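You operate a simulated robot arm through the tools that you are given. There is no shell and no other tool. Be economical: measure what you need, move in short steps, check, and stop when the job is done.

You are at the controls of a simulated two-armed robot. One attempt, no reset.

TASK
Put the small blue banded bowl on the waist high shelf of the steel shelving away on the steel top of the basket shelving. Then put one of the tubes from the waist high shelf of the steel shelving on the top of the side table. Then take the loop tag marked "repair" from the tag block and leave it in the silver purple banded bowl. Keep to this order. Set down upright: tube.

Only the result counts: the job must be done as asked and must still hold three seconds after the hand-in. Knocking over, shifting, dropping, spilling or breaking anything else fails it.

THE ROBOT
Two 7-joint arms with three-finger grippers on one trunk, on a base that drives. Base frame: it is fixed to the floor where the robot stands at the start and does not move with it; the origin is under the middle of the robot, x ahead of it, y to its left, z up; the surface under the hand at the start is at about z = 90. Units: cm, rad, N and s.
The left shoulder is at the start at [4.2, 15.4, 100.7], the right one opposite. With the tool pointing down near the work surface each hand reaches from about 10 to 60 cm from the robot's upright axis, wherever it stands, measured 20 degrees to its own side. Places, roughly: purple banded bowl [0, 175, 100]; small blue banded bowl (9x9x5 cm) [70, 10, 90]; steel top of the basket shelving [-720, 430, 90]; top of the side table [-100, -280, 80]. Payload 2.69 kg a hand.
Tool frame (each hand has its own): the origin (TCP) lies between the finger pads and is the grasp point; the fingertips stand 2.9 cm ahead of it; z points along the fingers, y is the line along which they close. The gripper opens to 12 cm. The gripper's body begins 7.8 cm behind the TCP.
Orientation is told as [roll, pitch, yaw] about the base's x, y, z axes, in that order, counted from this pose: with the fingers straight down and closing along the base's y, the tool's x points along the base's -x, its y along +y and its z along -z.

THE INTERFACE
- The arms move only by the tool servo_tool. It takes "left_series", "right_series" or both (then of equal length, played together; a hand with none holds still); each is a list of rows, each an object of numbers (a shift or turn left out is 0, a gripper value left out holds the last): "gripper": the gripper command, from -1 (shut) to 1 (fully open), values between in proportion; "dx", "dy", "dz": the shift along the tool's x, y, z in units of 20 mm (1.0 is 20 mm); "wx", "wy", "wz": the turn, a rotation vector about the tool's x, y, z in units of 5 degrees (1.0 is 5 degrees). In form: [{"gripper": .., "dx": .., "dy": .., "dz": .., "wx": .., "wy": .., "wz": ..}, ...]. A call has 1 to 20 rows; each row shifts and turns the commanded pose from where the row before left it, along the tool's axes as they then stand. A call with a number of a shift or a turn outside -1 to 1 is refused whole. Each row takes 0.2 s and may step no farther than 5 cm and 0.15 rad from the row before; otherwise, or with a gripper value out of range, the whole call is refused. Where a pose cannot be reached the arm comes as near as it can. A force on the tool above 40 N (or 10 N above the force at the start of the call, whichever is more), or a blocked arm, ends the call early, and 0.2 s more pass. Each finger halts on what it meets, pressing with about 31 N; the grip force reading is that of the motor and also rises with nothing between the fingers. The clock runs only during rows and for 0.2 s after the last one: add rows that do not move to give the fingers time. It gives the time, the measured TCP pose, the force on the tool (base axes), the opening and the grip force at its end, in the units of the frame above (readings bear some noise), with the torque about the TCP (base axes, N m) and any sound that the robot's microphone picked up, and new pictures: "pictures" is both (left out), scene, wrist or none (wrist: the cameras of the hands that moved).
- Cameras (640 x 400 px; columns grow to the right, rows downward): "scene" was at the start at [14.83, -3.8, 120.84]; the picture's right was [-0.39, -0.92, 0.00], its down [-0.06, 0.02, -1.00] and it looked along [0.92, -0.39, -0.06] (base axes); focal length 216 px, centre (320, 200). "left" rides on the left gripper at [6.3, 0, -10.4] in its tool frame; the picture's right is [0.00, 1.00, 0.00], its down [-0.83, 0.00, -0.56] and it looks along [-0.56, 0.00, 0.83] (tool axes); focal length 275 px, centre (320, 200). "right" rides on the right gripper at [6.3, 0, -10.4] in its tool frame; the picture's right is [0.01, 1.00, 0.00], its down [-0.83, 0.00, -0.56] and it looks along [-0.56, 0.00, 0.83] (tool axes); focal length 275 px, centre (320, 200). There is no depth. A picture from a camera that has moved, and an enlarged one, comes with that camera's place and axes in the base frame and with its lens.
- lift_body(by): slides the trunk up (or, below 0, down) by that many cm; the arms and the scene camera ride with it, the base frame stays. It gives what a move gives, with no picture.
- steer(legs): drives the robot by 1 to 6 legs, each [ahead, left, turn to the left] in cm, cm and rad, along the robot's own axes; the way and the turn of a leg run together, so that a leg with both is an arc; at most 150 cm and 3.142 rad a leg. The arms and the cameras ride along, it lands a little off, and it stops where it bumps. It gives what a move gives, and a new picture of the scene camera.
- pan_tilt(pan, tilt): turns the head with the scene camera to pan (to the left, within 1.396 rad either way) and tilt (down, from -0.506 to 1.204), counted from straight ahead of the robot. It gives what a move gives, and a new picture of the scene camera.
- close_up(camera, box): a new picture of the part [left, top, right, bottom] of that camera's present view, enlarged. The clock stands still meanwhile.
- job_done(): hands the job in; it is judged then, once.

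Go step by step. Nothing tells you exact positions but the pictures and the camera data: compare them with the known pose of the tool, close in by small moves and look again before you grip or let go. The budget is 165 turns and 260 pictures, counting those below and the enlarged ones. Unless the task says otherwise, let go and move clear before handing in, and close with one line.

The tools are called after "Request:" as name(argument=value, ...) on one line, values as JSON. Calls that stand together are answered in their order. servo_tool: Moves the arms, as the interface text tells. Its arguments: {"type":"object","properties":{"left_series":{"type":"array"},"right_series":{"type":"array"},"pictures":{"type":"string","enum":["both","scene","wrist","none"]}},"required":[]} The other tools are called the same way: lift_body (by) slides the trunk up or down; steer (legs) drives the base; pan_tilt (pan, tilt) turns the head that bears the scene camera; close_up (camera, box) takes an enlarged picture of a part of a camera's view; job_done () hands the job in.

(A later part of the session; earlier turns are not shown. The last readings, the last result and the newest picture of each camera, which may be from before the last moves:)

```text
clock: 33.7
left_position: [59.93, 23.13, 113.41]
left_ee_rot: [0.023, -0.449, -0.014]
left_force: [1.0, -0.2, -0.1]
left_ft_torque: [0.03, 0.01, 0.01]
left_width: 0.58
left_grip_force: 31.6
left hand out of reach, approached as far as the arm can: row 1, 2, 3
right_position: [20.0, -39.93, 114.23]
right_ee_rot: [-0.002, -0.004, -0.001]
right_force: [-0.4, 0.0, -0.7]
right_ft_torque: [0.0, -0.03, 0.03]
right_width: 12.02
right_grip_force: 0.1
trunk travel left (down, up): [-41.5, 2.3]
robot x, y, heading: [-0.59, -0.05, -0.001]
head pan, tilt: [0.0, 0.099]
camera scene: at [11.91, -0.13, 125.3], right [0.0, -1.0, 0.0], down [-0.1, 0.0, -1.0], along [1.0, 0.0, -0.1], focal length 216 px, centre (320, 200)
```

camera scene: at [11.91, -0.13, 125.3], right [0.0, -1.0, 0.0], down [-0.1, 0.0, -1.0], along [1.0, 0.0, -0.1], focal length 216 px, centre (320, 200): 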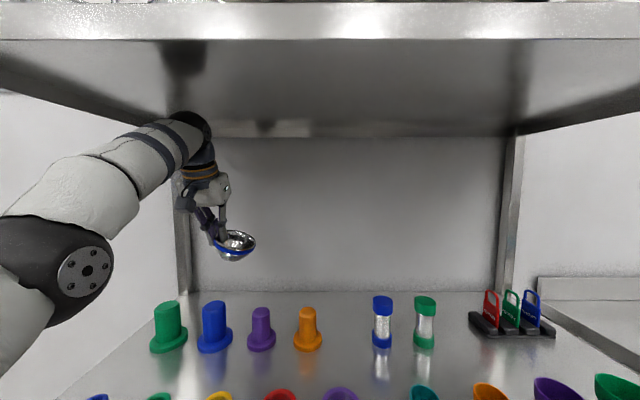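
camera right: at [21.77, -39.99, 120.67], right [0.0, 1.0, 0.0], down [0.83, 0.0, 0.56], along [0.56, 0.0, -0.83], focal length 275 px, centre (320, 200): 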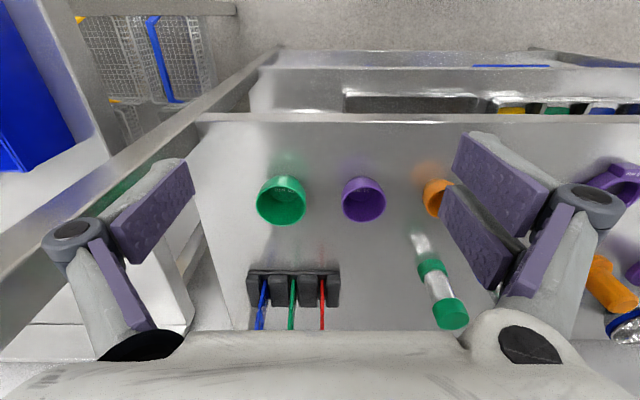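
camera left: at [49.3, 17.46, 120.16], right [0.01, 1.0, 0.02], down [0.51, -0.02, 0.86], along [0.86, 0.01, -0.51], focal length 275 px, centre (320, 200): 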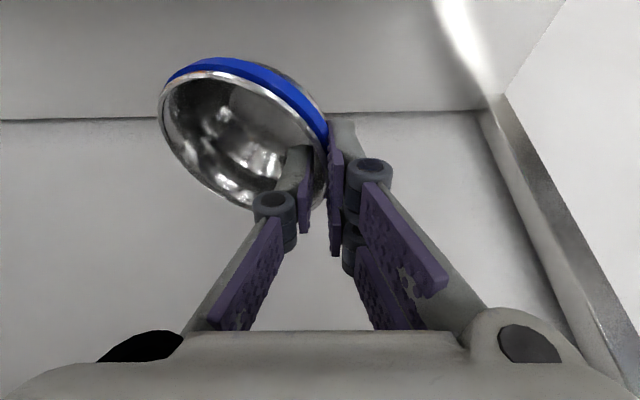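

The arm geometry is awkward, but the bowl is high and clear; I simply lower the trunk slightly and back the base out of the shelf.

Request:
lift_body(by=-2)

Request:
steer(legs=[[-20, 0, 0]])

```text
clock: 34.3
left_position: [61.46, 23.31, 106.82]
left_ee_rot: [0.024, -0.374, -0.012]
left_force: [-0.6, 0.4, -0.4]
left_ft_torque: [0.02, 0.0, -0.03]
left_width: 0.58
left_grip_force: 31.2
right_position: [19.89, -40.03, 112.19]
right_ee_rot: [-0.002, -0.004, -0.002]
right_force: [-0.3, -0.3, 0.0]
right_ft_torque: [0.0, -0.02, 0.02]
right_width: 11.99
right_grip_force: 0.1
trunk travel left (down, up): [-39.5, 4.3]
robot x, y, heading: [0.09, 0.27, -0.0]
head pan, tilt: [0.0, 0.099]
```

```text
clock: 35.9
left_position: [42.02, 23.6, 106.59]
left_ee_rot: [0.024, -0.372, -0.008]
left_force: [-0.7, -0.2, -0.7]
left_ft_torque: [0.03, -0.02, 0.0]
left_width: 0.6
left_grip_force: 30.8
right_position: [0.45, -40.0, 112.26]
right_ee_rot: [-0.004, -0.005, 0.001]
right_force: [-0.4, -0.6, -0.4]
right_ft_torque: [0.01, -0.03, -0.02]
right_width: 11.99
right_grip_force: 0.0
trunk travel left (down, up): [-39.5, 4.3]
robot x, y, heading: [-19.67, 0.0, 0.005]
head pan, tilt: [0.0, 0.099]
camera scene: at [-5.75, -0.12, 122.92], right [0.0, -1.0, 0.0], down [-0.1, 0.0, -1.0], along [1.0, 0.0, -0.1], focal length 216 px, centre (320, 200)
```

scene: 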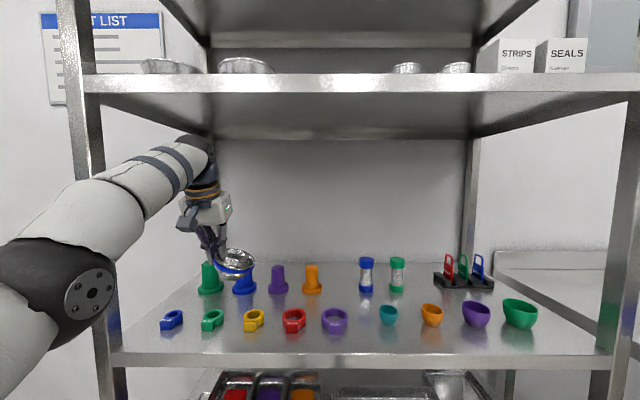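

Backing out cleanly; continue until the arm is free of the shelf.

Request:
steer(legs=[[-30, 0, 0]])

```text
clock: 37.9
left_position: [12.47, 23.42, 106.72]
left_ee_rot: [0.022, -0.373, -0.008]
left_force: [-0.7, -0.9, -0.6]
left_ft_torque: [0.04, -0.01, 0.01]
left_width: 0.6
left_grip_force: 31.1
right_position: [-28.82, -40.06, 112.22]
right_ee_rot: [-0.002, -0.003, 0.003]
right_force: [0.5, -0.3, 0.2]
right_ft_torque: [-0.01, -0.01, 0.01]
right_width: 11.98
right_grip_force: 0.1
trunk travel left (down, up): [-39.5, 4.3]
robot x, y, heading: [-49.57, -0.03, 0.008]
head pan, tilt: [0.0, 0.099]
camera scene: at [-35.13, -0.25, 122.92], right [0.0, -1.0, 0.0], down [-0.1, 0.0, -1.0], along [1.0, 0.0, -0.1], focal length 216 px, centre (320, 200)
```

scene: 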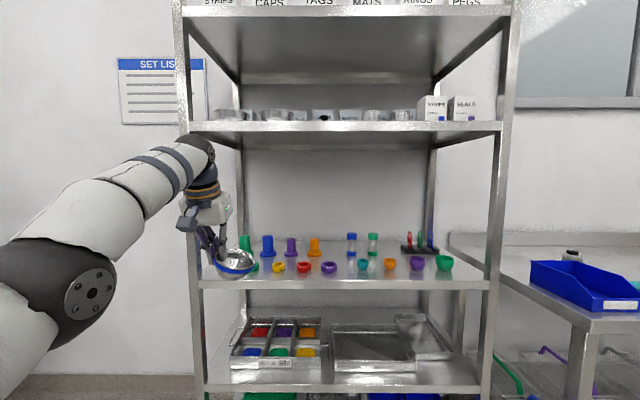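

Out. Now I try drawing the arm in for travelling.

Request:
servo_tool(left_series=[{"dx": 0.93, "dz": -0.36}, {"dx": 0.93, "dz": -0.36}, {"dx": 0.93, "dz": -0.36}, {"dx": 0.93, "dz": -0.36}, {"dx": 0.93, "dz": -0.36}, {"dx": 0.93, "dz": -0.36}, {"dx": 0.93, "dz": -0.36}, {"dx": 0.93, "dz": -0.36}, {}, {}], pictures="scene")

```text
clock: 40.1
left_position: [9.7, 23.44, 111.65]
left_ee_rot: [0.022, -0.367, -0.007]
left_force: [-0.3, 0.0, -0.4]
left_ft_torque: [0.0, 0.03, -0.01]
left_width: 0.59
left_grip_force: 30.8
left hand out of reach, approached as far as the arm can: row 1, 2, 3, 4, 5, 6, 7, 8
right_position: [-28.88, -40.12, 112.31]
right_ee_rot: [-0.004, -0.003, 0.002]
right_force: [0.0, 0.0, -0.7]
right_ft_torque: [-0.02, 0.0, -0.01]
right_width: 11.99
right_grip_force: 0.1
trunk travel left (down, up): [-39.5, 4.3]
robot x, y, heading: [-49.52, -0.11, 0.007]
head pan, tilt: [0.0, 0.099]
camera scene: at [-35.08, -0.25, 122.91], right [0.0, -1.0, 0.0], down [-0.1, 0.0, -1.0], along [0.99, 0.0, -0.1], focal length 216 px, centre (320, 200)
```

scene: 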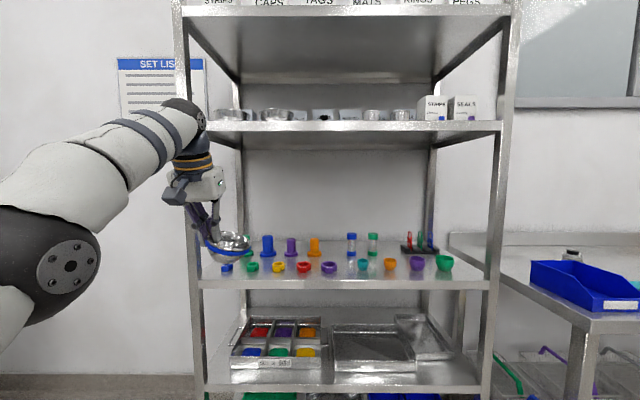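

The elbow is straight, so purely radial moves stall. I try a sideways sweep to break the singularity.

Request:
servo_tool(left_series=[{"dy": 1, "dz": -0.3}, {"dy": 1, "dz": -0.3}, {"dy": 1, "dz": -0.3}, {"dy": 1, "dz": -0.3}, {"dy": 0.8, "dx": 0.8}, {"dy": 0.8, "dx": 0.8}, {"dx": 0.9, "dz": -0.3}, {"dx": 0.9, "dz": -0.3}, {"dx": 0.9, "dz": -0.3}, {}], pictures="none")

```text
clock: 42.3
left_position: [-0.77, 34.43, 112.04]
left_ee_rot: [0.023, -0.371, -0.008]
left_force: [-0.3, 0.4, -0.4]
left_ft_torque: [0.03, 0.0, -0.01]
left_width: 0.55
left_grip_force: 31.4
left hand out of reach, approached as far as the arm can: row 3, 4, 7
right_position: [-28.71, -40.07, 112.26]
right_ee_rot: [-0.004, -0.003, 0.003]
right_force: [-0.3, 0.8, 0.5]
right_ft_torque: [0.0, 0.01, 0.0]
right_width: 12.0
right_grip_force: 0.1
trunk travel left (down, up): [-39.5, 4.3]
robot x, y, heading: [-49.18, -0.13, 0.006]
head pan, tilt: [0.0, 0.099]
```

It is free now. I draw it in further.

Request:
servo_tool(left_series=[{"dx": 0.93, "dz": -0.36}, {"dx": 0.93, "dz": -0.36}, {"dx": 0.93, "dz": -0.36}, {"dx": 0.93, "dz": -0.36}, {"dx": 0.93, "dz": -0.36}, {"dx": 0.93, "dz": -0.36}, {"dx": 0.93, "dz": -0.36, "dy": -0.3}, {"dy": -0.5}, {"dy": -0.5}, {}], pictures="both")

```text
clock: 44.5
left_position: [-12.04, 36.49, 113.45]
left_ee_rot: [0.02, -0.369, -0.008]
left_force: [0.0, -0.4, -0.5]
left_ft_torque: [0.05, 0.01, 0.0]
left_width: 0.59
left_grip_force: 31.4
left hand out of reach, approached as far as the arm can: row 5, 6, 7, 8, 9
right_position: [-28.88, -40.09, 112.27]
right_ee_rot: [-0.002, -0.002, 0.002]
right_force: [-0.6, 1.1, 0.1]
right_ft_torque: [-0.03, -0.04, -0.01]
right_width: 12.01
right_grip_force: 0.2
trunk travel left (down, up): [-39.5, 4.3]
robot x, y, heading: [-49.74, 0.17, 0.004]
head pan, tilt: [0.0, 0.099]
camera scene: at [-35.08, -0.25, 122.91], right [0.0, -1.0, 0.0], down [-0.1, 0.0, -1.0], along [0.99, 0.0, -0.1], focal length 216 px, centre (320, 200)
camera left: at [-21.77, 36.34, 120.86], right [0.0, 1.0, 0.02], down [0.57, -0.02, 0.82], along [0.82, 0.01, -0.57], focal length 275 px, centre (320, 200)
```

scene: 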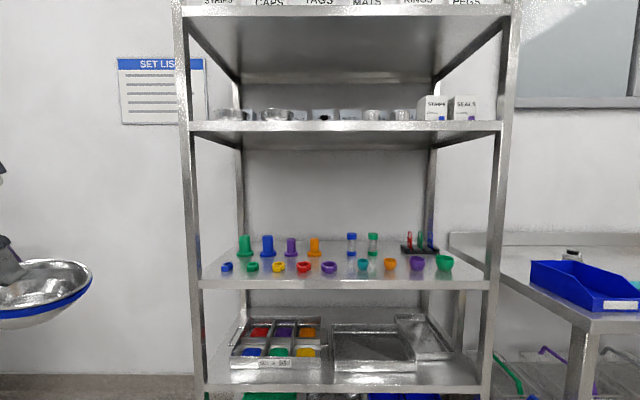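
left: 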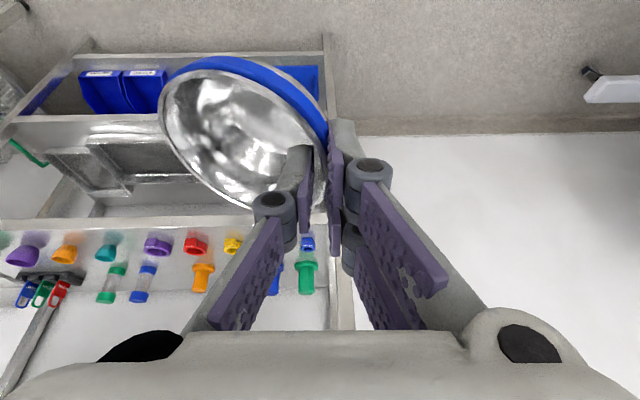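

Compact enough for travel. I turn left toward the basket shelving at (-720, 430) and look at the room.

Request:
steer(legs=[[0, 0, 1.5]])

Request:
steer(legs=[[0, 0, 1.07]])

```text
clock: 48.5
left_position: [-80.89, 41.45, 113.42]
left_ee_rot: [0.021, -0.368, 1.435]
left_force: [-0.6, 0.3, -0.6]
left_ft_torque: [0.0, 0.06, -0.04]
left_width: 0.63
left_grip_force: 30.7
right_position: [-7.09, 15.22, 112.38]
right_ee_rot: [-0.005, -0.004, 1.445]
right_force: [0.0, 0.3, 1.0]
right_ft_torque: [-0.03, -0.03, 0.0]
right_width: 11.99
right_grip_force: 0.0
trunk travel left (down, up): [-39.5, 4.3]
robot x, y, heading: [-49.52, 0.02, 1.448]
head pan, tilt: [0.0, 0.099]
camera scene: at [-47.52, 13.74, 122.91], right [0.99, -0.12, 0.0], down [-0.01, -0.1, -1.0], along [0.12, 0.99, -0.1], focal length 216 px, centre (320, 200)
```

scene: 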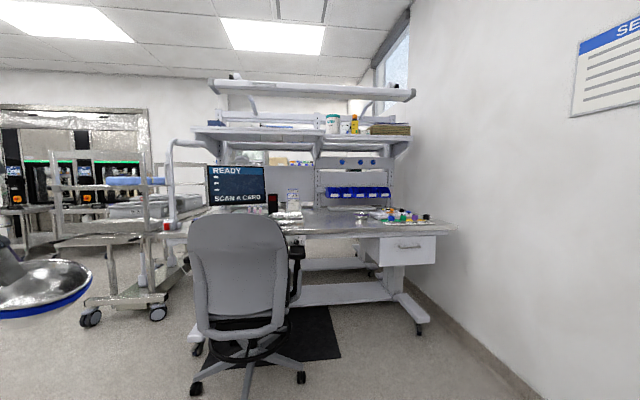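

```text
clock: 51.6
left_position: [-100.83, -7.99, 113.37]
left_ee_rot: [0.021, -0.371, 2.509]
left_force: [-0.6, 0.4, -0.7]
left_ft_torque: [-0.04, 0.02, 0.02]
left_width: 0.59
left_grip_force: 30.8
right_position: [-42.47, 44.36, 112.21]
right_ee_rot: [-0.003, -0.002, 2.516]
right_force: [0.1, 0.3, 0.1]
right_ft_torque: [0.01, 0.02, 0.0]
right_width: 12.0
right_grip_force: 0.0
trunk travel left (down, up): [-39.5, 4.3]
robot x, y, heading: [-49.02, -0.3, 2.522]
head pan, tilt: [0.0, 0.099]
camera scene: at [-60.75, 7.92, 122.91], right [0.58, 0.81, 0.0], down [0.08, -0.06, -1.0], along [-0.81, 0.58, -0.1], focal length 216 px, centre (320, 200)
```

scene: 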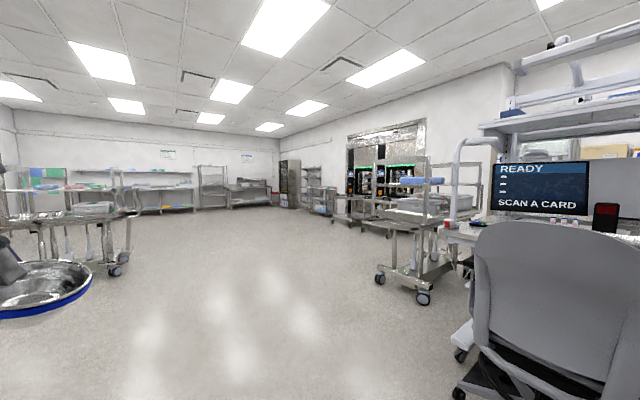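

The way ahead is open. I drive 3 m and look again.

Request:
steer(legs=[[0, 0, 0.06], [150, 0, 0], [150, 0, 0]])

```text
clock: 66.4
left_position: [-357.2, 139.26, 113.37]
left_ee_rot: [0.02, -0.37, 2.606]
left_force: [-0.3, 0.3, -0.7]
left_ft_torque: [-0.01, 0.0, 0.03]
left_width: 0.6
left_grip_force: 31.3
right_position: [-304.03, 196.98, 112.26]
right_ee_rot: [-0.003, 0.001, 2.614]
right_force: [0.0, -0.1, 0.3]
right_ft_torque: [0.01, 0.0, -0.04]
right_width: 12.01
right_grip_force: 0.0
trunk travel left (down, up): [-39.5, 4.3]
robot x, y, heading: [-306.26, 152.14, 2.615]
head pan, tilt: [0.0, 0.099]
camera scene: at [-318.78, 158.92, 122.91], right [0.5, 0.87, 0.0], down [0.09, -0.05, -0.99], along [-0.86, 0.5, -0.1], focal length 216 px, centre (320, 200)
```

scene: 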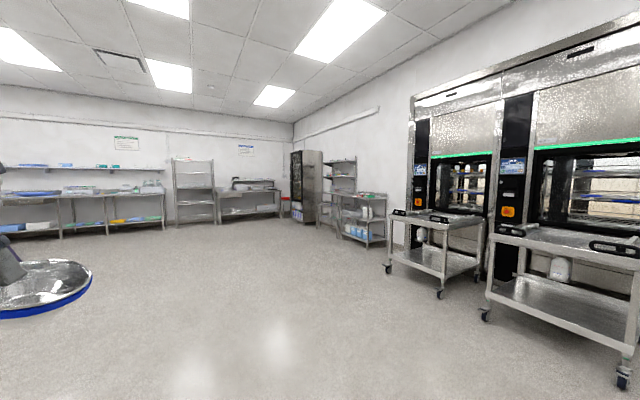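

The shelving near column 340 should be the basket shelving. I zoom in.

Request:
close_up(camera="scene", box=[270, 140, 430, 260])

```text
3.33 times, centred on (350, 200) of scene
camera zoom: at [-318.78, 158.92, 122.91], right [0.5, 0.87, 0.0], down [0.09, -0.05, -0.99], along [-0.86, 0.5, -0.1], focal length 721 px, centre (220, 200)
```

zoom: 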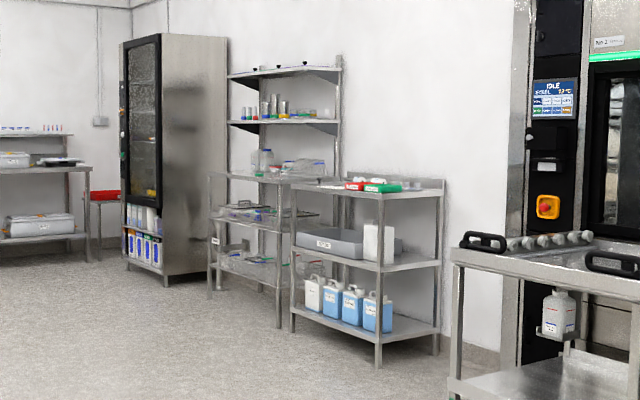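

The basket shelving spans about x -766…-680 with its front at y ≈ 411. I drive to about (-715, 330) and face it.

Request:
steer(legs=[[0, 0, 0.1], [150, 0, 0], [150, 0, 0], [145, 0, 0], [0, 0, -1.14]])

```text
clock: 91.0
left_position: [-735.29, 392.57, 113.41]
left_ee_rot: [0.022, -0.371, 1.468]
left_force: [0.5, 0.6, -1.0]
left_ft_torque: [0.0, 0.06, 0.01]
left_width: 0.6
left_grip_force: 31.0
right_position: [-660.53, 368.52, 112.24]
right_ee_rot: [-0.003, -0.001, 1.476]
right_force: [-0.3, -0.8, 0.1]
right_ft_torque: [0.01, 0.01, 0.03]
right_width: 11.98
right_grip_force: 0.0
trunk travel left (down, up): [-39.5, 4.3]
robot x, y, heading: [-702.16, 352.13, 1.48]
head pan, tilt: [0.0, 0.099]
camera scene: at [-701.06, 365.82, 122.91], right [1.0, -0.09, 0.0], down [-0.01, -0.1, -1.0], along [0.09, 0.99, -0.1], focal length 216 px, centre (320, 200)
```

scene: 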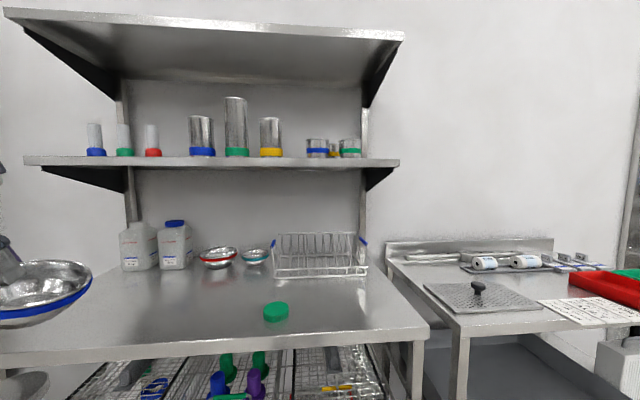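

The top has jars, two bowls, a rack and a green lid at the back; the front left-centre is free. I square up, drive closer, and roll the tool to level the bowl.

Request:
steer(legs=[[0, 0, 0.085], [18, -8, 0]])

Request:
servo_tool(left_series=[{"wx": 0.87, "wz": -0.34}, {"wx": 0.87, "wz": -0.34}, {"wx": 0.87, "wz": -0.34}, {}], pictures="wrist")

Request:
pan_tilt(pan=0.6, tilt=0.4)

```text
clock: 93.1
left_position: [-730.54, 407.5, 113.31]
left_ee_rot: [0.02, -0.371, 1.555]
left_force: [0.5, 0.7, -1.4]
left_ft_torque: [-0.01, 0.03, -0.01]
left_width: 0.61
left_grip_force: 31.0
right_position: [-653.93, 390.16, 112.33]
right_ee_rot: [-0.004, -0.002, 1.566]
right_force: [0.3, 0.1, -0.4]
right_ft_torque: [-0.02, -0.01, -0.06]
right_width: 11.98
right_grip_force: 0.0
trunk travel left (down, up): [-39.5, 4.3]
robot x, y, heading: [-694.44, 369.92, 1.569]
head pan, tilt: [0.0, 0.099]
camera scene: at [-694.07, 383.96, 122.91], right [1.0, 0.0, 0.0], down [0.0, -0.1, -0.99], along [0.0, 0.99, -0.1], focal length 216 px, centre (320, 200)
```

scene: 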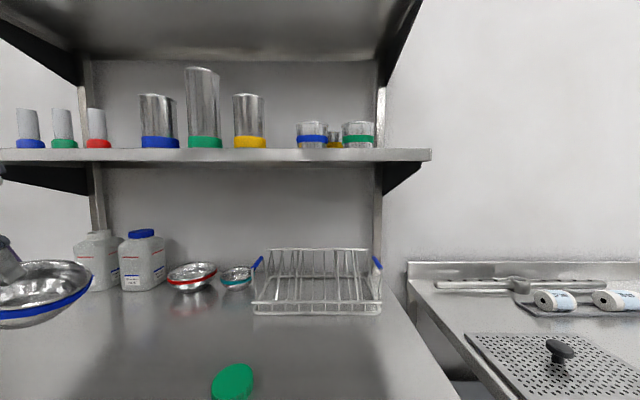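

```text
clock: 94.1
left_position: [-730.42, 407.48, 113.37]
left_ee_rot: [-0.242, -0.362, 1.651]
left_force: [0.0, -0.3, -1.1]
left_ft_torque: [0.01, 0.05, -0.03]
left_width: 0.6
left_grip_force: 31.4
right_position: [-653.89, 390.16, 112.22]
right_ee_rot: [-0.005, -0.002, 1.567]
right_force: [0.3, -0.1, -0.1]
right_ft_torque: [0.0, 0.02, -0.01]
right_width: 12.01
right_grip_force: 0.1
trunk travel left (down, up): [-39.5, 4.3]
robot x, y, heading: [-694.07, 369.88, 1.569]
head pan, tilt: [0.0, 0.099]
camera left: at [-732.37, 397.65, 120.67], right [-0.97, 0.01, -0.22], down [-0.18, 0.57, 0.8], along [0.14, 0.82, -0.56], focal length 275 px, centre (320, 200)
```

left: 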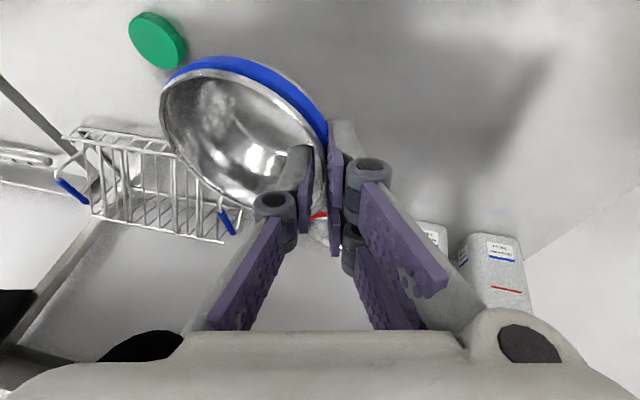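

```text
clock: 95.1
left_position: [-730.58, 407.44, 113.36]
left_ee_rot: [-0.241, -0.361, 1.651]
left_force: [0.1, 0.2, -0.4]
left_ft_torque: [-0.03, 0.02, 0.01]
left_width: 0.62
left_grip_force: 31.2
right_position: [-653.95, 390.18, 112.21]
right_ee_rot: [-0.003, -0.003, 1.564]
right_force: [0.2, 0.1, 0.4]
right_ft_torque: [0.01, 0.0, 0.03]
right_width: 11.99
right_grip_force: 0.0
trunk travel left (down, up): [-39.5, 4.3]
robot x, y, heading: [-693.89, 370.24, 1.569]
head pan, tilt: [0.6, 0.4]
camera scene: at [-699.33, 382.36, 120.13], right [0.83, 0.56, 0.0], down [0.22, -0.32, -0.92], along [-0.52, 0.76, -0.39], focal length 216 px, centre (320, 200)
```

scene: 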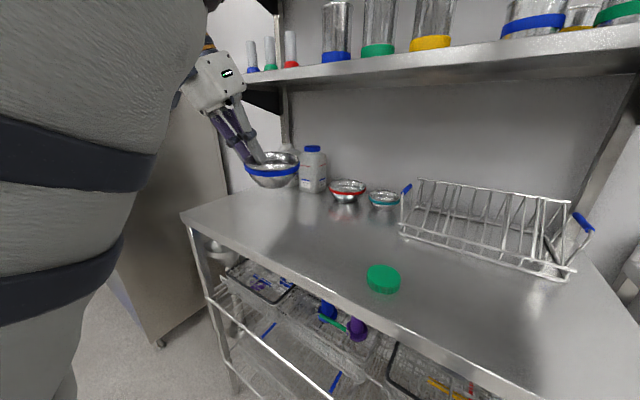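

The bowl is level now. I lower the hand to about z = 103, then move over the tabletop.

Request:
servo_tool(left_series=[{"dx": 0.35, "dy": 0.22, "dz": 0.913}, {"dx": 0.35, "dy": 0.22, "dz": 0.913}, {"dx": 0.35, "dy": 0.22, "dz": 0.913}, {"dx": 0.35, "dy": 0.22, "dz": 0.913}, {"dx": 0.35, "dy": 0.22, "dz": 0.913}, {}], pictures="none")

Request:
steer(legs=[[8, 0, 0]])

```text
clock: 96.5
left_position: [-730.67, 407.44, 103.51]
left_ee_rot: [-0.24, -0.363, 1.652]
left_force: [0.7, -0.4, -1.0]
left_ft_torque: [0.04, 0.03, -0.01]
left_width: 0.6
left_grip_force: 31.3
right_position: [-653.99, 390.11, 112.21]
right_ee_rot: [-0.003, -0.003, 1.566]
right_force: [-0.4, -0.1, -0.4]
right_ft_torque: [0.02, -0.03, -0.03]
right_width: 12.0
right_grip_force: 0.1
trunk travel left (down, up): [-39.5, 4.3]
robot x, y, heading: [-694.45, 369.6, 1.564]
head pan, tilt: [0.6, 0.4]
```

```text
clock: 97.6
left_position: [-730.57, 415.49, 103.53]
left_ee_rot: [-0.241, -0.362, 1.651]
left_force: [0.3, 0.2, -0.2]
left_ft_torque: [0.0, 0.04, 0.0]
left_width: 0.62
left_grip_force: 31.7
right_position: [-654.05, 398.25, 112.2]
right_ee_rot: [-0.003, -0.001, 1.567]
right_force: [0.8, 0.4, 0.1]
right_ft_torque: [-0.03, -0.01, 0.01]
right_width: 12.0
right_grip_force: 0.0
trunk travel left (down, up): [-39.5, 4.3]
robot x, y, heading: [-694.22, 377.8, 1.572]
head pan, tilt: [0.6, 0.4]
camera scene: at [-699.33, 390.38, 120.11], right [0.83, 0.56, 0.0], down [0.22, -0.32, -0.92], along [-0.52, 0.76, -0.39], focal length 216 px, centre (320, 200)
```

scene: 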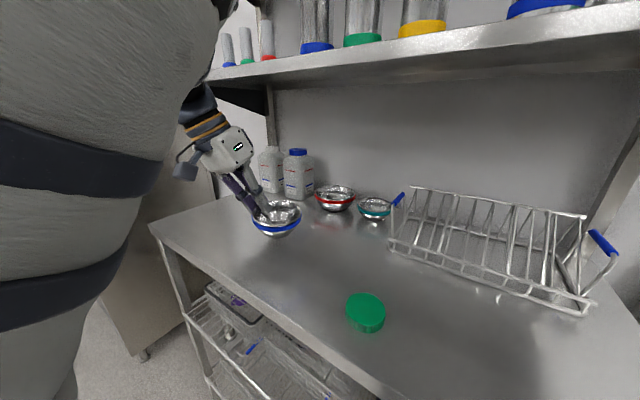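

Good. Forward 4 cm and down 6 cm, then check the gap.

Request:
servo_tool(left_series=[{"dx": -0.93, "dz": 0.36}, {"dx": -0.93, "dz": 0.36}, {"dx": 0.35, "dy": 0.22, "dz": 0.913}, {"dx": 0.35, "dy": 0.22, "dz": 0.913}, {"dx": 0.26, "dy": 0.16, "dz": 0.68}, {}], pictures="wrist")

Request:
close_up(camera="scene", box=[180, 140, 380, 265])

```text
clock: 99.0
left_position: [-730.49, 419.39, 97.97]
left_ee_rot: [-0.241, -0.362, 1.65]
left_force: [0.7, -0.1, -0.9]
left_ft_torque: [-0.04, 0.05, -0.02]
left_width: 0.6
left_grip_force: 30.9
right_position: [-654.04, 398.15, 112.18]
right_ee_rot: [-0.002, -0.001, 1.567]
right_force: [-0.2, -0.4, 0.1]
right_ft_torque: [-0.03, 0.0, 0.01]
right_width: 12.02
right_grip_force: 0.0
trunk travel left (down, up): [-39.5, 4.3]
robot x, y, heading: [-693.99, 378.26, 1.571]
head pan, tilt: [0.6, 0.4]
camera left: at [-732.27, 409.63, 105.31], right [-0.98, 0.01, -0.22], down [-0.18, 0.57, 0.8], along [0.13, 0.82, -0.56], focal length 275 px, centre (320, 200)
```

left: 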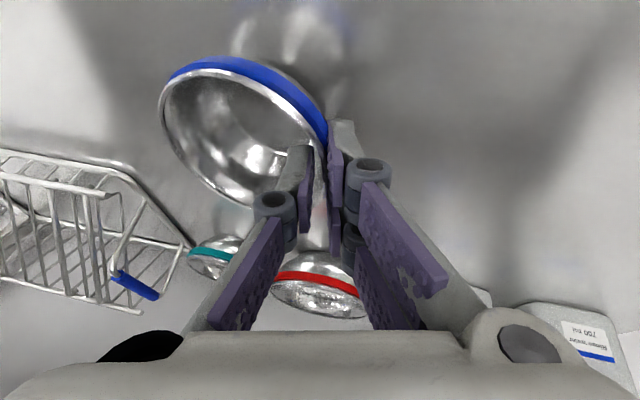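

```text
3.20 times, centred on (280, 202) of scene
camera zoom: at [-699.33, 390.29, 120.12], right [0.83, 0.56, 0.0], down [0.22, -0.32, -0.92], along [-0.52, 0.76, -0.39], focal length 692 px, centre (448, 192)
```

zoom: 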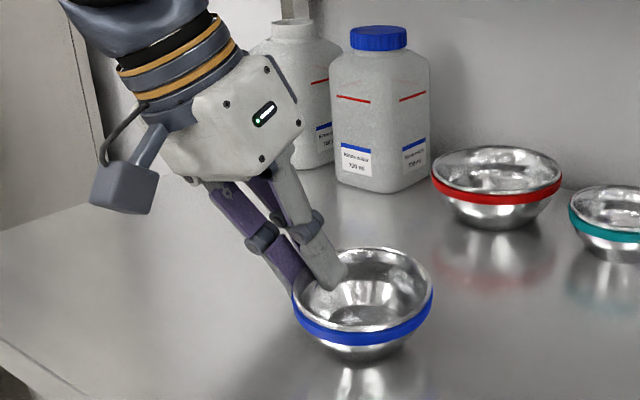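

Level and close to the surface. I creep down until contact.

Request:
servo_tool(left_series=[{"dx": 0.14, "dy": 0.09, "dz": 0.36}, {"dx": 0.1, "dy": 0.06, "dz": 0.25}, {}], pictures="none")

Request:
close_up(camera="scene", box=[230, 190, 330, 252])

```text
clock: 99.8
left_position: [-730.56, 419.42, 96.95]
left_ee_rot: [-0.24, -0.367, 1.652]
left_force: [-7.8, 6.2, 26.4]
left_ft_torque: [-0.21, -0.65, 0.07]
left_width: 0.73
left_grip_force: 31.4
right_position: [-654.06, 397.96, 112.21]
right_ee_rot: [-0.003, -0.004, 1.567]
right_force: [-0.6, -0.8, 0.9]
right_ft_torque: [-0.01, 0.01, 0.04]
right_width: 12.01
right_grip_force: 0.1
trunk travel left (down, up): [-39.5, 4.3]
robot x, y, heading: [-694.44, 377.79, 1.575]
head pan, tilt: [0.6, 0.4]
```

```text
6.40 times, centred on (280, 221) of scene
camera zoom: at [-699.32, 390.21, 120.16], right [0.83, 0.56, 0.0], down [0.22, -0.32, -0.92], along [-0.52, 0.76, -0.39], focal length 1384 px, centre (576, 66)
```

zoom: 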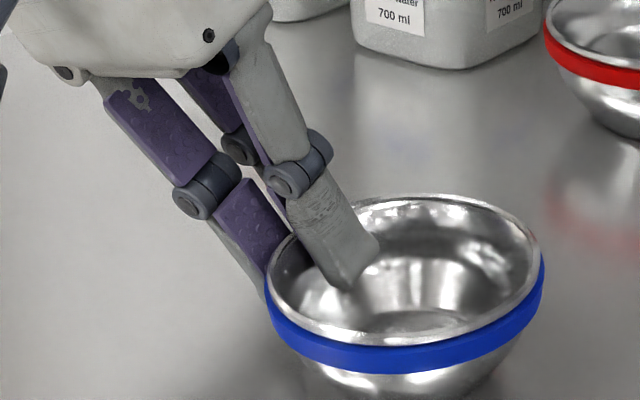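

Contact. I relieve the pressure slightly and open a little.

Request:
servo_tool(left_series=[{"dx": -0.06, "dy": -0.04, "dz": -0.16}, {"gripper": -0.85}, {"gripper": -0.7}, {"gripper": -0.5}, {}, {}], pictures="wrist")

Request:
close_up(camera="scene", box=[200, 160, 360, 260])

```text
clock: 101.2
left_position: [-730.65, 419.56, 97.08]
left_ee_rot: [-0.242, -0.362, 1.651]
left_force: [-0.3, 0.5, -0.5]
left_ft_torque: [-0.02, 0.01, -0.03]
left_width: 3.03
left_grip_force: 0.0
right_position: [-654.15, 398.18, 112.27]
right_ee_rot: [-0.003, -0.001, 1.567]
right_force: [0.5, -0.6, 0.0]
right_ft_torque: [0.02, 0.04, 0.0]
right_width: 12.01
right_grip_force: 0.1
trunk travel left (down, up): [-39.5, 4.3]
robot x, y, heading: [-693.93, 377.84, 1.566]
head pan, tilt: [0.6, 0.4]
camera left: at [-732.44, 409.71, 104.27], right [-0.98, 0.01, -0.22], down [-0.18, 0.57, 0.8], along [0.13, 0.82, -0.56], focal length 275 px, centre (320, 200)
```

left: 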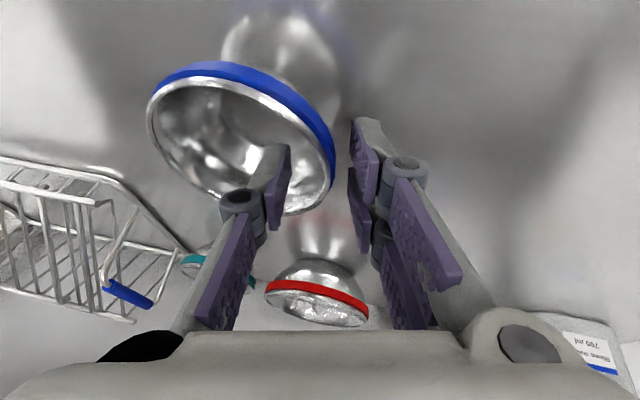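

```text
4.00 times, centred on (280, 210) of scene
camera zoom: at [-699.33, 390.29, 120.12], right [0.83, 0.56, 0.0], down [0.22, -0.32, -0.92], along [-0.52, 0.76, -0.39], focal length 865 px, centre (480, 160)
```

zoom: 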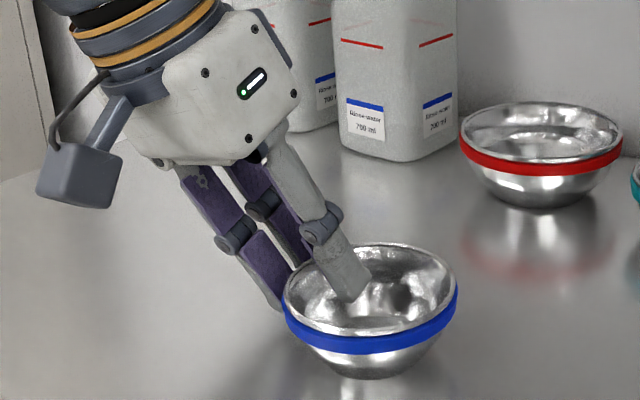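

The bowl stands freely. I lift straight up and back away.

Request:
servo_tool(left_series=[{"dx": -0.35, "dy": -0.22, "dz": -0.913}, {"dx": -0.35, "dy": -0.22, "dz": -0.913}, {"dx": -0.35, "dy": -0.22, "dz": -0.913}, {"dx": -0.35, "dy": -0.22, "dz": -0.913}, {"dx": 0.93, "dz": -0.36}, {"dx": 0.93, "dz": -0.36}, {"dx": 0.93, "dz": -0.36}, {}], pictures="none")

Request:
steer(legs=[[-30, 0, 0]])

```text
clock: 103.0
left_position: [-730.5, 413.5, 104.71]
left_ee_rot: [-0.242, -0.363, 1.652]
left_force: [0.5, -0.1, 0.8]
left_ft_torque: [0.01, 0.01, 0.0]
left_width: 3.0
left_grip_force: 0.0
right_position: [-653.97, 398.1, 112.32]
right_ee_rot: [-0.004, -0.003, 1.567]
right_force: [-0.7, 0.5, -0.2]
right_ft_torque: [0.0, -0.01, 0.0]
right_width: 12.01
right_grip_force: 0.0
trunk travel left (down, up): [-39.5, 4.3]
robot x, y, heading: [-693.87, 377.75, 1.567]
head pan, tilt: [0.6, 0.4]
```

```text
clock: 105.0
left_position: [-730.56, 383.44, 104.69]
left_ee_rot: [-0.242, -0.361, 1.649]
left_force: [-0.2, -0.5, 0.6]
left_ft_torque: [-0.01, 0.01, -0.05]
left_width: 3.01
left_grip_force: 0.0
right_position: [-654.14, 367.73, 112.23]
right_ee_rot: [-0.003, -0.002, 1.565]
right_force: [1.1, 0.4, 0.5]
right_ft_torque: [0.05, 0.0, 0.01]
right_width: 11.97
right_grip_force: 0.0
trunk travel left (down, up): [-39.5, 4.3]
robot x, y, heading: [-694.29, 347.89, 1.564]
head pan, tilt: [0.6, 0.4]
camera scene: at [-699.39, 360.03, 120.13], right [0.83, 0.56, 0.0], down [0.22, -0.32, -0.92], along [-0.52, 0.76, -0.39], focal length 216 px, centre (320, 200)
```

scene: 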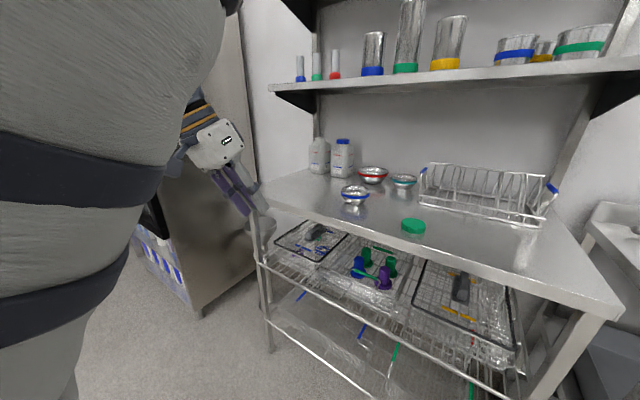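

The bowl is placed. Next I return to the steel shelving, and meanwhile tilt the right hand forward for the tube grasp.

Request:
servo_tool(right_series=[{"wy": -1}, {"wy": -1}, {"wy": -1}, {"wy": -1}, {"wy": -1}, {"wy": -1}, {"wy": -1, "gripper": 0}, {}], pictures="none")

Request:
steer(legs=[[0, 0, -2.07], [150, 0, 0], [150, 0, 0]])

```text
clock: 106.8
left_position: [-730.67, 383.46, 104.69]
left_ee_rot: [-0.242, -0.361, 1.649]
left_force: [0.1, -0.5, -0.5]
left_ft_torque: [-0.02, -0.04, 0.04]
left_width: 3.0
left_grip_force: 0.0
right_position: [-653.99, 367.92, 112.21]
right_ee_rot: [-0.003, -0.614, 1.566]
right_force: [0.2, 0.4, 0.9]
right_ft_torque: [-0.01, -0.02, -0.04]
right_width: 6.01
right_grip_force: 0.1
trunk travel left (down, up): [-39.5, 4.3]
robot x, y, heading: [-694.29, 347.71, 1.569]
head pan, tilt: [0.6, 0.4]
```

```text
clock: 126.3
left_position: [-373.83, 237.2, 104.69]
left_ee_rot: [-0.24, -0.36, -0.326]
left_force: [-0.1, 0.5, 0.0]
left_ft_torque: [0.03, 0.01, 0.0]
left_width: 3.0
left_grip_force: 0.1
right_position: [-418.0, 172.81, 112.29]
right_ee_rot: [-0.004, -0.611, -0.407]
right_force: [-0.2, -1.1, 1.2]
right_ft_torque: [0.0, 0.02, 0.02]
right_width: 5.99
right_grip_force: 0.0
trunk travel left (down, up): [-39.5, 4.3]
robot x, y, heading: [-420.78, 217.58, -0.405]
head pan, tilt: [0.6, 0.4]
camera scene: at [-407.27, 217.35, 120.12], right [0.19, -0.98, 0.0], down [-0.38, -0.07, -0.92], along [0.9, 0.18, -0.39], focal length 216 px, centre (320, 200)
```

scene: 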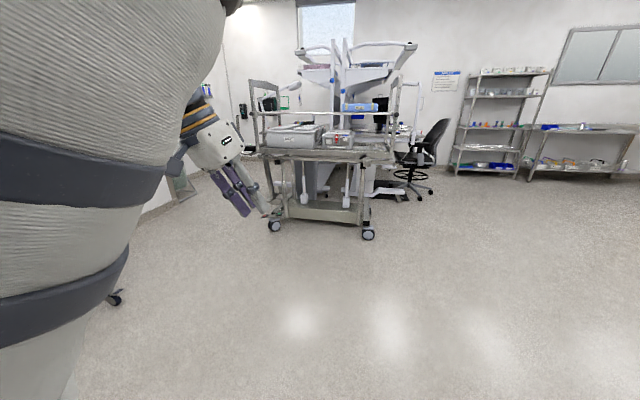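

On course. Next the remaining distance to in front of the shelving, then face it.

Request:
steer(legs=[[0, 0, -0.125], [150, 0, 0], [150, 0, 0], [125, 0, 0], [0, 0, 0.53]])

Request:
pan_tilt(pan=-0.2, tilt=0.2)

```text
clock: 148.7
left_position: [-24.31, 36.63, 104.64]
left_ee_rot: [-0.243, -0.362, 0.107]
left_force: [0.0, -0.4, -0.2]
left_ft_torque: [0.03, -0.02, 0.0]
left_width: 3.0
left_grip_force: 0.0
right_position: [-37.75, -40.26, 112.27]
right_ee_rot: [-0.004, -0.613, 0.023]
right_force: [0.6, 0.2, 0.0]
right_ft_torque: [0.03, -0.01, 0.01]
right_width: 5.99
right_grip_force: 0.1
trunk travel left (down, up): [-39.5, 4.3]
robot x, y, heading: [-59.31, -0.26, 0.027]
head pan, tilt: [0.6, 0.4]
camera scene: at [-46.52, 4.68, 120.12], right [0.58, -0.81, 0.0], down [-0.32, -0.23, -0.92], along [0.75, 0.54, -0.39], focal length 216 px, centre (320, 200)
```

scene: 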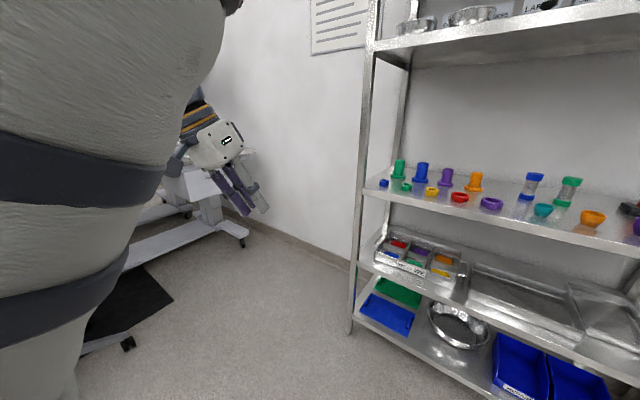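

```text
clock: 149.8
left_position: [-24.26, 36.71, 104.69]
left_ee_rot: [-0.242, -0.361, 0.107]
left_force: [-0.6, 0.6, 0.2]
left_ft_torque: [-0.02, 0.01, 0.0]
left_width: 3.0
left_grip_force: 0.2
right_position: [-37.81, -40.25, 112.24]
right_ee_rot: [-0.003, -0.614, 0.021]
right_force: [0.2, -0.6, 0.3]
right_ft_torque: [0.01, 0.0, 0.01]
right_width: 6.01
right_grip_force: 0.2
trunk travel left (down, up): [-39.5, 4.3]
robot x, y, heading: [-59.2, -0.67, 0.019]
head pan, tilt: [-0.201, 0.201]
camera scene: at [-44.79, -1.9, 121.88], right [-0.12, -0.99, 0.0], down [-0.21, 0.03, -0.98], along [0.97, -0.12, -0.21], focal length 216 px, centre (320, 200)
```

scene: 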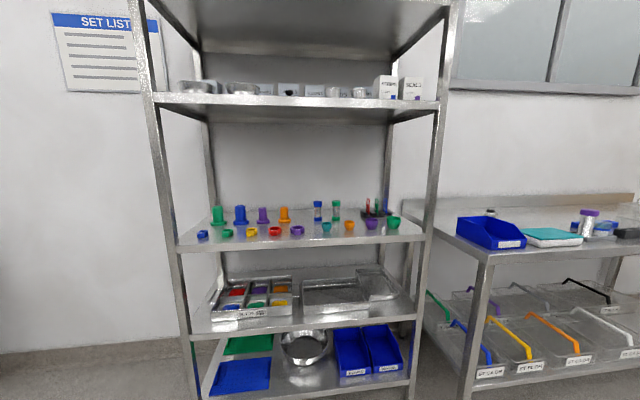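

Now I tuck the left hand in (away from the left post) before approaching.

Request:
servo_tool(left_series=[{"wx": -0.87, "wz": 0.34}, {"wx": -0.87, "wz": 0.34}, {"wx": -0.87, "wz": 0.34}, {"dx": 0.93, "dz": -0.36}, {"dx": 0.93, "dz": -0.36}, {"dx": 0.93, "dz": -0.36}, {"dx": 0.93, "dz": -0.36}, {"dx": 0.93, "dz": -0.36}, {"dx": 0.93, "dz": -0.36}, {"dy": -1}, {"dy": -1}, {"dy": -1}, {}], right_series=[{"dx": 0.57, "dz": 0.82}, {"dx": 0.57, "dz": 0.82}, {"dx": 0.57, "dz": 0.82}, {}, {}, {}, {}, {}, {}, {}, {}, {}, {}], pictures="none")

Request:
steer(legs=[[30, 0, -0.022]])

```text
clock: 152.6
left_position: [-35.72, 35.31, 104.16]
left_ee_rot: [0.019, -0.37, 0.014]
left_force: [-1.1, -0.4, 0.1]
left_ft_torque: [-0.06, -0.03, 0.0]
left_width: 2.99
left_grip_force: 0.0
left hand out of reach, approached as far as the arm can: row 3, 4, 5, 6, 7, 12
right_position: [-37.66, -40.43, 106.15]
right_ee_rot: [-0.004, -0.613, 0.023]
right_force: [0.1, 0.9, -0.8]
right_ft_torque: [0.0, 0.0, 0.01]
right_width: 6.01
right_grip_force: 0.0
trunk travel left (down, up): [-39.5, 4.3]
robot x, y, heading: [-59.2, -0.47, 0.018]
head pan, tilt: [-0.201, 0.201]
```

```text
clock: 154.7
left_position: [-4.91, 35.29, 104.06]
left_ee_rot: [0.019, -0.372, -0.005]
left_force: [0.7, -0.3, 0.8]
left_ft_torque: [0.01, 0.02, 0.0]
left_width: 3.01
left_grip_force: 0.0
right_position: [-8.66, -40.45, 106.03]
right_ee_rot: [-0.005, -0.612, 0.004]
right_force: [0.1, 0.1, 0.0]
right_ft_torque: [0.0, 0.01, 0.01]
right_width: 5.98
right_grip_force: 0.0
trunk travel left (down, up): [-39.5, 4.3]
robot x, y, heading: [-28.95, -0.09, 0.007]
head pan, tilt: [-0.201, 0.201]
camera scene: at [-14.93, -2.23, 121.97], right [-0.2, -0.98, 0.0], down [-0.2, 0.04, -0.98], along [0.96, -0.19, -0.2], focal length 216 px, centre (320, 200)
```

scene: 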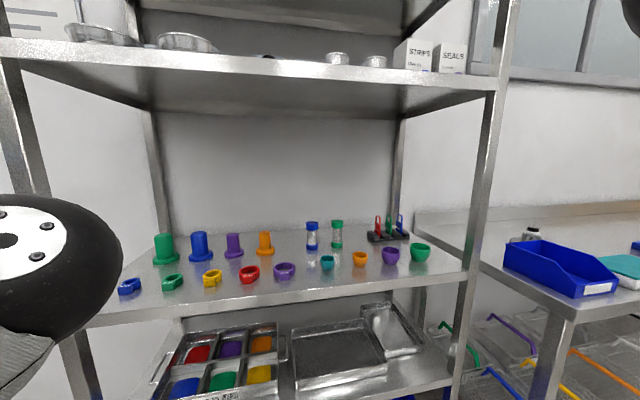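

I drive 20 cm closer and then bring the right hand in toward the green tube.

Request:
steer(legs=[[21, 0, -0.005]])

Request:
servo_tool(right_series=[{"dy": 1, "dx": -0.82, "dz": 0.57}, {"dy": 1, "dx": -0.82, "dz": 0.57}, {"dy": 1, "dx": -0.82, "dz": 0.57}, {"dy": 1, "dx": -0.82, "dz": 0.57}, {"dy": 1, "dx": -0.82, "dz": 0.57}, {"dy": 1, "dx": -0.82, "dz": 0.57}, {"dy": 1, "dx": -0.82, "dz": 0.57}, {"dy": 1, "dx": -0.82, "dz": 0.57}, {"dy": 1, "dx": -0.82, "dz": 0.57}, {}], pictures="both")

```text
clock: 156.3
left_position: [15.75, 35.4, 104.07]
left_ee_rot: [0.02, -0.371, -0.001]
left_force: [0.5, -0.1, 0.0]
left_ft_torque: [-0.01, 0.0, 0.04]
left_width: 2.99
left_grip_force: 0.0
right_position: [12.46, -40.16, 106.13]
right_ee_rot: [-0.004, -0.611, 0.007]
right_force: [0.1, -0.9, -0.5]
right_ft_torque: [-0.03, -0.01, 0.02]
right_width: 5.98
right_grip_force: 0.1
trunk travel left (down, up): [-39.5, 4.3]
robot x, y, heading: [-8.17, 0.05, 0.005]
head pan, tilt: [-0.201, 0.201]
camera scene: at [6.07, -2.08, 121.97], right [-0.19, -0.98, 0.0], down [-0.2, 0.04, -0.98], along [0.96, -0.19, -0.2], focal length 216 px, centre (320, 200)
```

scene: 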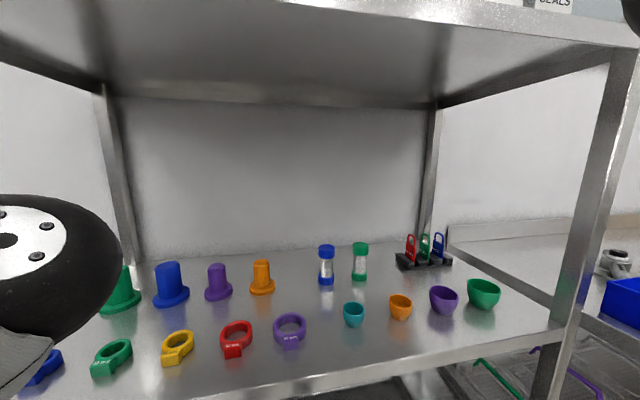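

```text
clock: 158.5
left_position: [15.87, 35.44, 103.99]
left_ee_rot: [0.021, -0.37, -0.002]
left_force: [0.3, -1.5, 0.7]
left_ft_torque: [0.01, 0.02, 0.02]
left_width: 3.0
left_grip_force: 0.0
right_position: [20.02, -36.03, 105.46]
right_ee_rot: [0.001, -0.613, -0.001]
right_force: [0.3, 0.0, -1.0]
right_ft_torque: [-0.04, -0.03, -0.03]
right_width: 6.0
right_grip_force: 0.0
right hand out of reach, approached as far as the arm can: row 3, 4, 5, 6, 7, 8, 9
trunk travel left (down, up): [-39.5, 4.3]
robot x, y, heading: [-8.14, 0.11, 0.008]
head pan, tilt: [-0.201, 0.201]
camera scene: at [6.0, -2.08, 121.98], right [-0.19, -0.98, 0.0], down [-0.2, 0.04, -0.98], along [0.96, -0.19, -0.2], focal length 216 px, centre (320, 200)
camera right: at [8.95, -36.13, 110.43], right [0.0, 1.0, 0.0], down [0.36, 0.0, 0.93], along [0.93, 0.0, -0.36], focal length 275 px, centre (320, 200)
```

scene: 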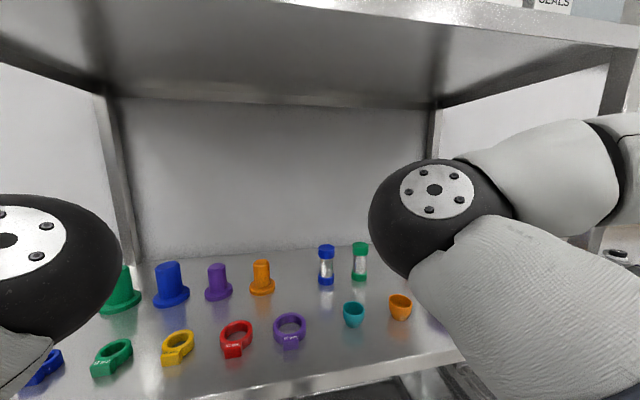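
right: 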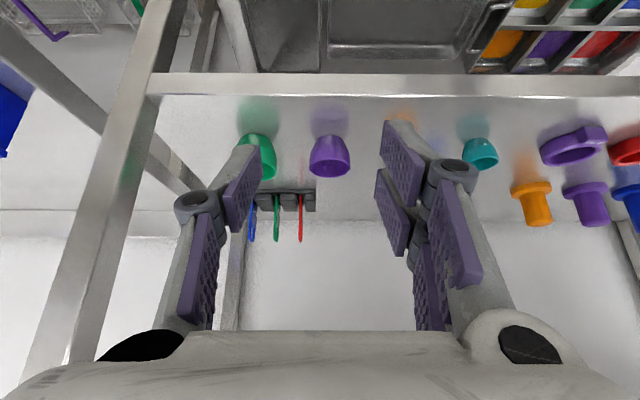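

The right elbow is folded inside. I try extending straight forward to unfold it.

Request:
servo_tool(right_series=[{"dx": -0.82, "dz": 0.57}, {"dx": -0.82, "dz": 0.57}, {"dx": -0.82, "dz": 0.57}, {"dx": -0.82, "dz": 0.57}, {"dx": -0.82, "dz": 0.57}, {"dx": -0.82, "dz": 0.57}, {}], pictures="scene")

```text
clock: 160.1
left_position: [15.92, 35.47, 104.09]
left_ee_rot: [0.018, -0.37, -0.002]
left_force: [-0.4, -0.8, -0.6]
left_ft_torque: [0.01, -0.02, 0.01]
left_width: 3.02
left_grip_force: 0.1
right_position: [31.85, -36.75, 105.38]
right_ee_rot: [-0.003, -0.615, 0.007]
right_force: [-0.6, 0.1, 0.1]
right_ft_torque: [-0.03, -0.01, 0.0]
right_width: 5.98
right_grip_force: 0.1
right hand out of reach, approached as far as the arm can: row 1
trunk travel left (down, up): [-39.5, 4.3]
robot x, y, heading: [-8.34, -0.14, 0.004]
head pan, tilt: [-0.201, 0.201]
camera scene: at [5.98, -2.08, 121.98], right [-0.19, -0.98, 0.0], down [-0.2, 0.04, -0.98], along [0.96, -0.19, -0.2], focal length 216 px, centre (320, 200)
```

scene: 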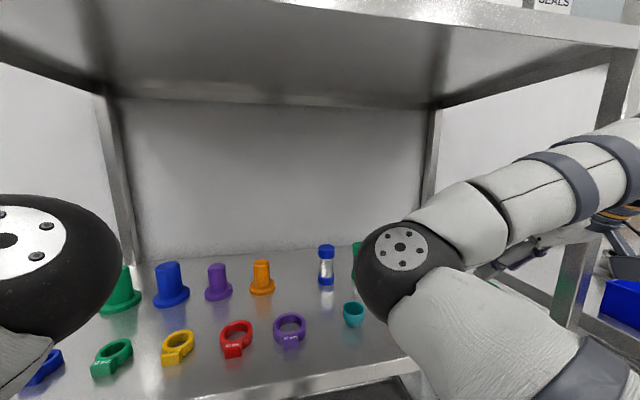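

Forward works. Now inward.

Request:
servo_tool(right_series=[{"dy": 1}, {"dy": 1}, {"dy": 1}, {"dy": 1}, {"dy": 1}, {"dy": 1}, {"dy": 1}, {}], pictures="both")

```text
clock: 161.9
left_position: [15.85, 35.39, 104.1]
left_ee_rot: [0.02, -0.372, -0.003]
left_force: [1.4, -0.3, 0.0]
left_ft_torque: [0.04, 0.01, -0.01]
left_width: 2.99
left_grip_force: 0.1
right_position: [31.76, -36.72, 105.35]
right_ee_rot: [-0.003, -0.611, 0.005]
right_force: [-0.3, 0.3, 0.1]
right_ft_torque: [0.0, 0.02, -0.01]
right_width: 6.01
right_grip_force: 0.0
right hand out of reach, approached as far as the arm can: row 1, 2, 3, 4, 5, 6, 7
trunk travel left (down, up): [-39.5, 4.3]
robot x, y, heading: [-7.69, -0.36, 0.01]
head pan, tilt: [-0.201, 0.201]
camera scene: at [6.0, -2.08, 121.98], right [-0.19, -0.98, 0.0], down [-0.2, 0.04, -0.98], along [0.96, -0.19, -0.2], focal length 216 px, centre (320, 200)
camera right: at [20.66, -36.88, 110.26], right [-0.01, 1.0, -0.01], down [0.36, 0.01, 0.93], along [0.93, 0.01, -0.36], focal length 275 px, centre (320, 200)
```

scene: 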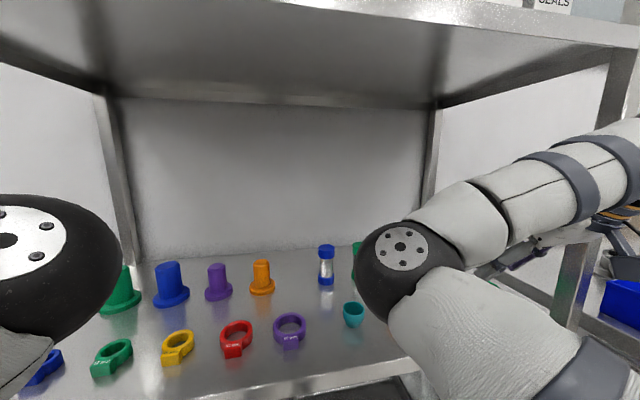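
right: 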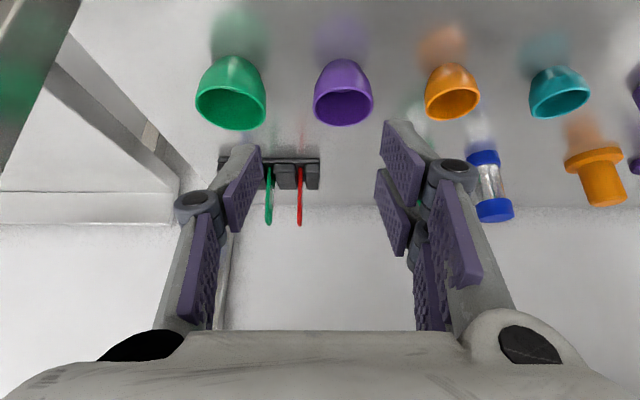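

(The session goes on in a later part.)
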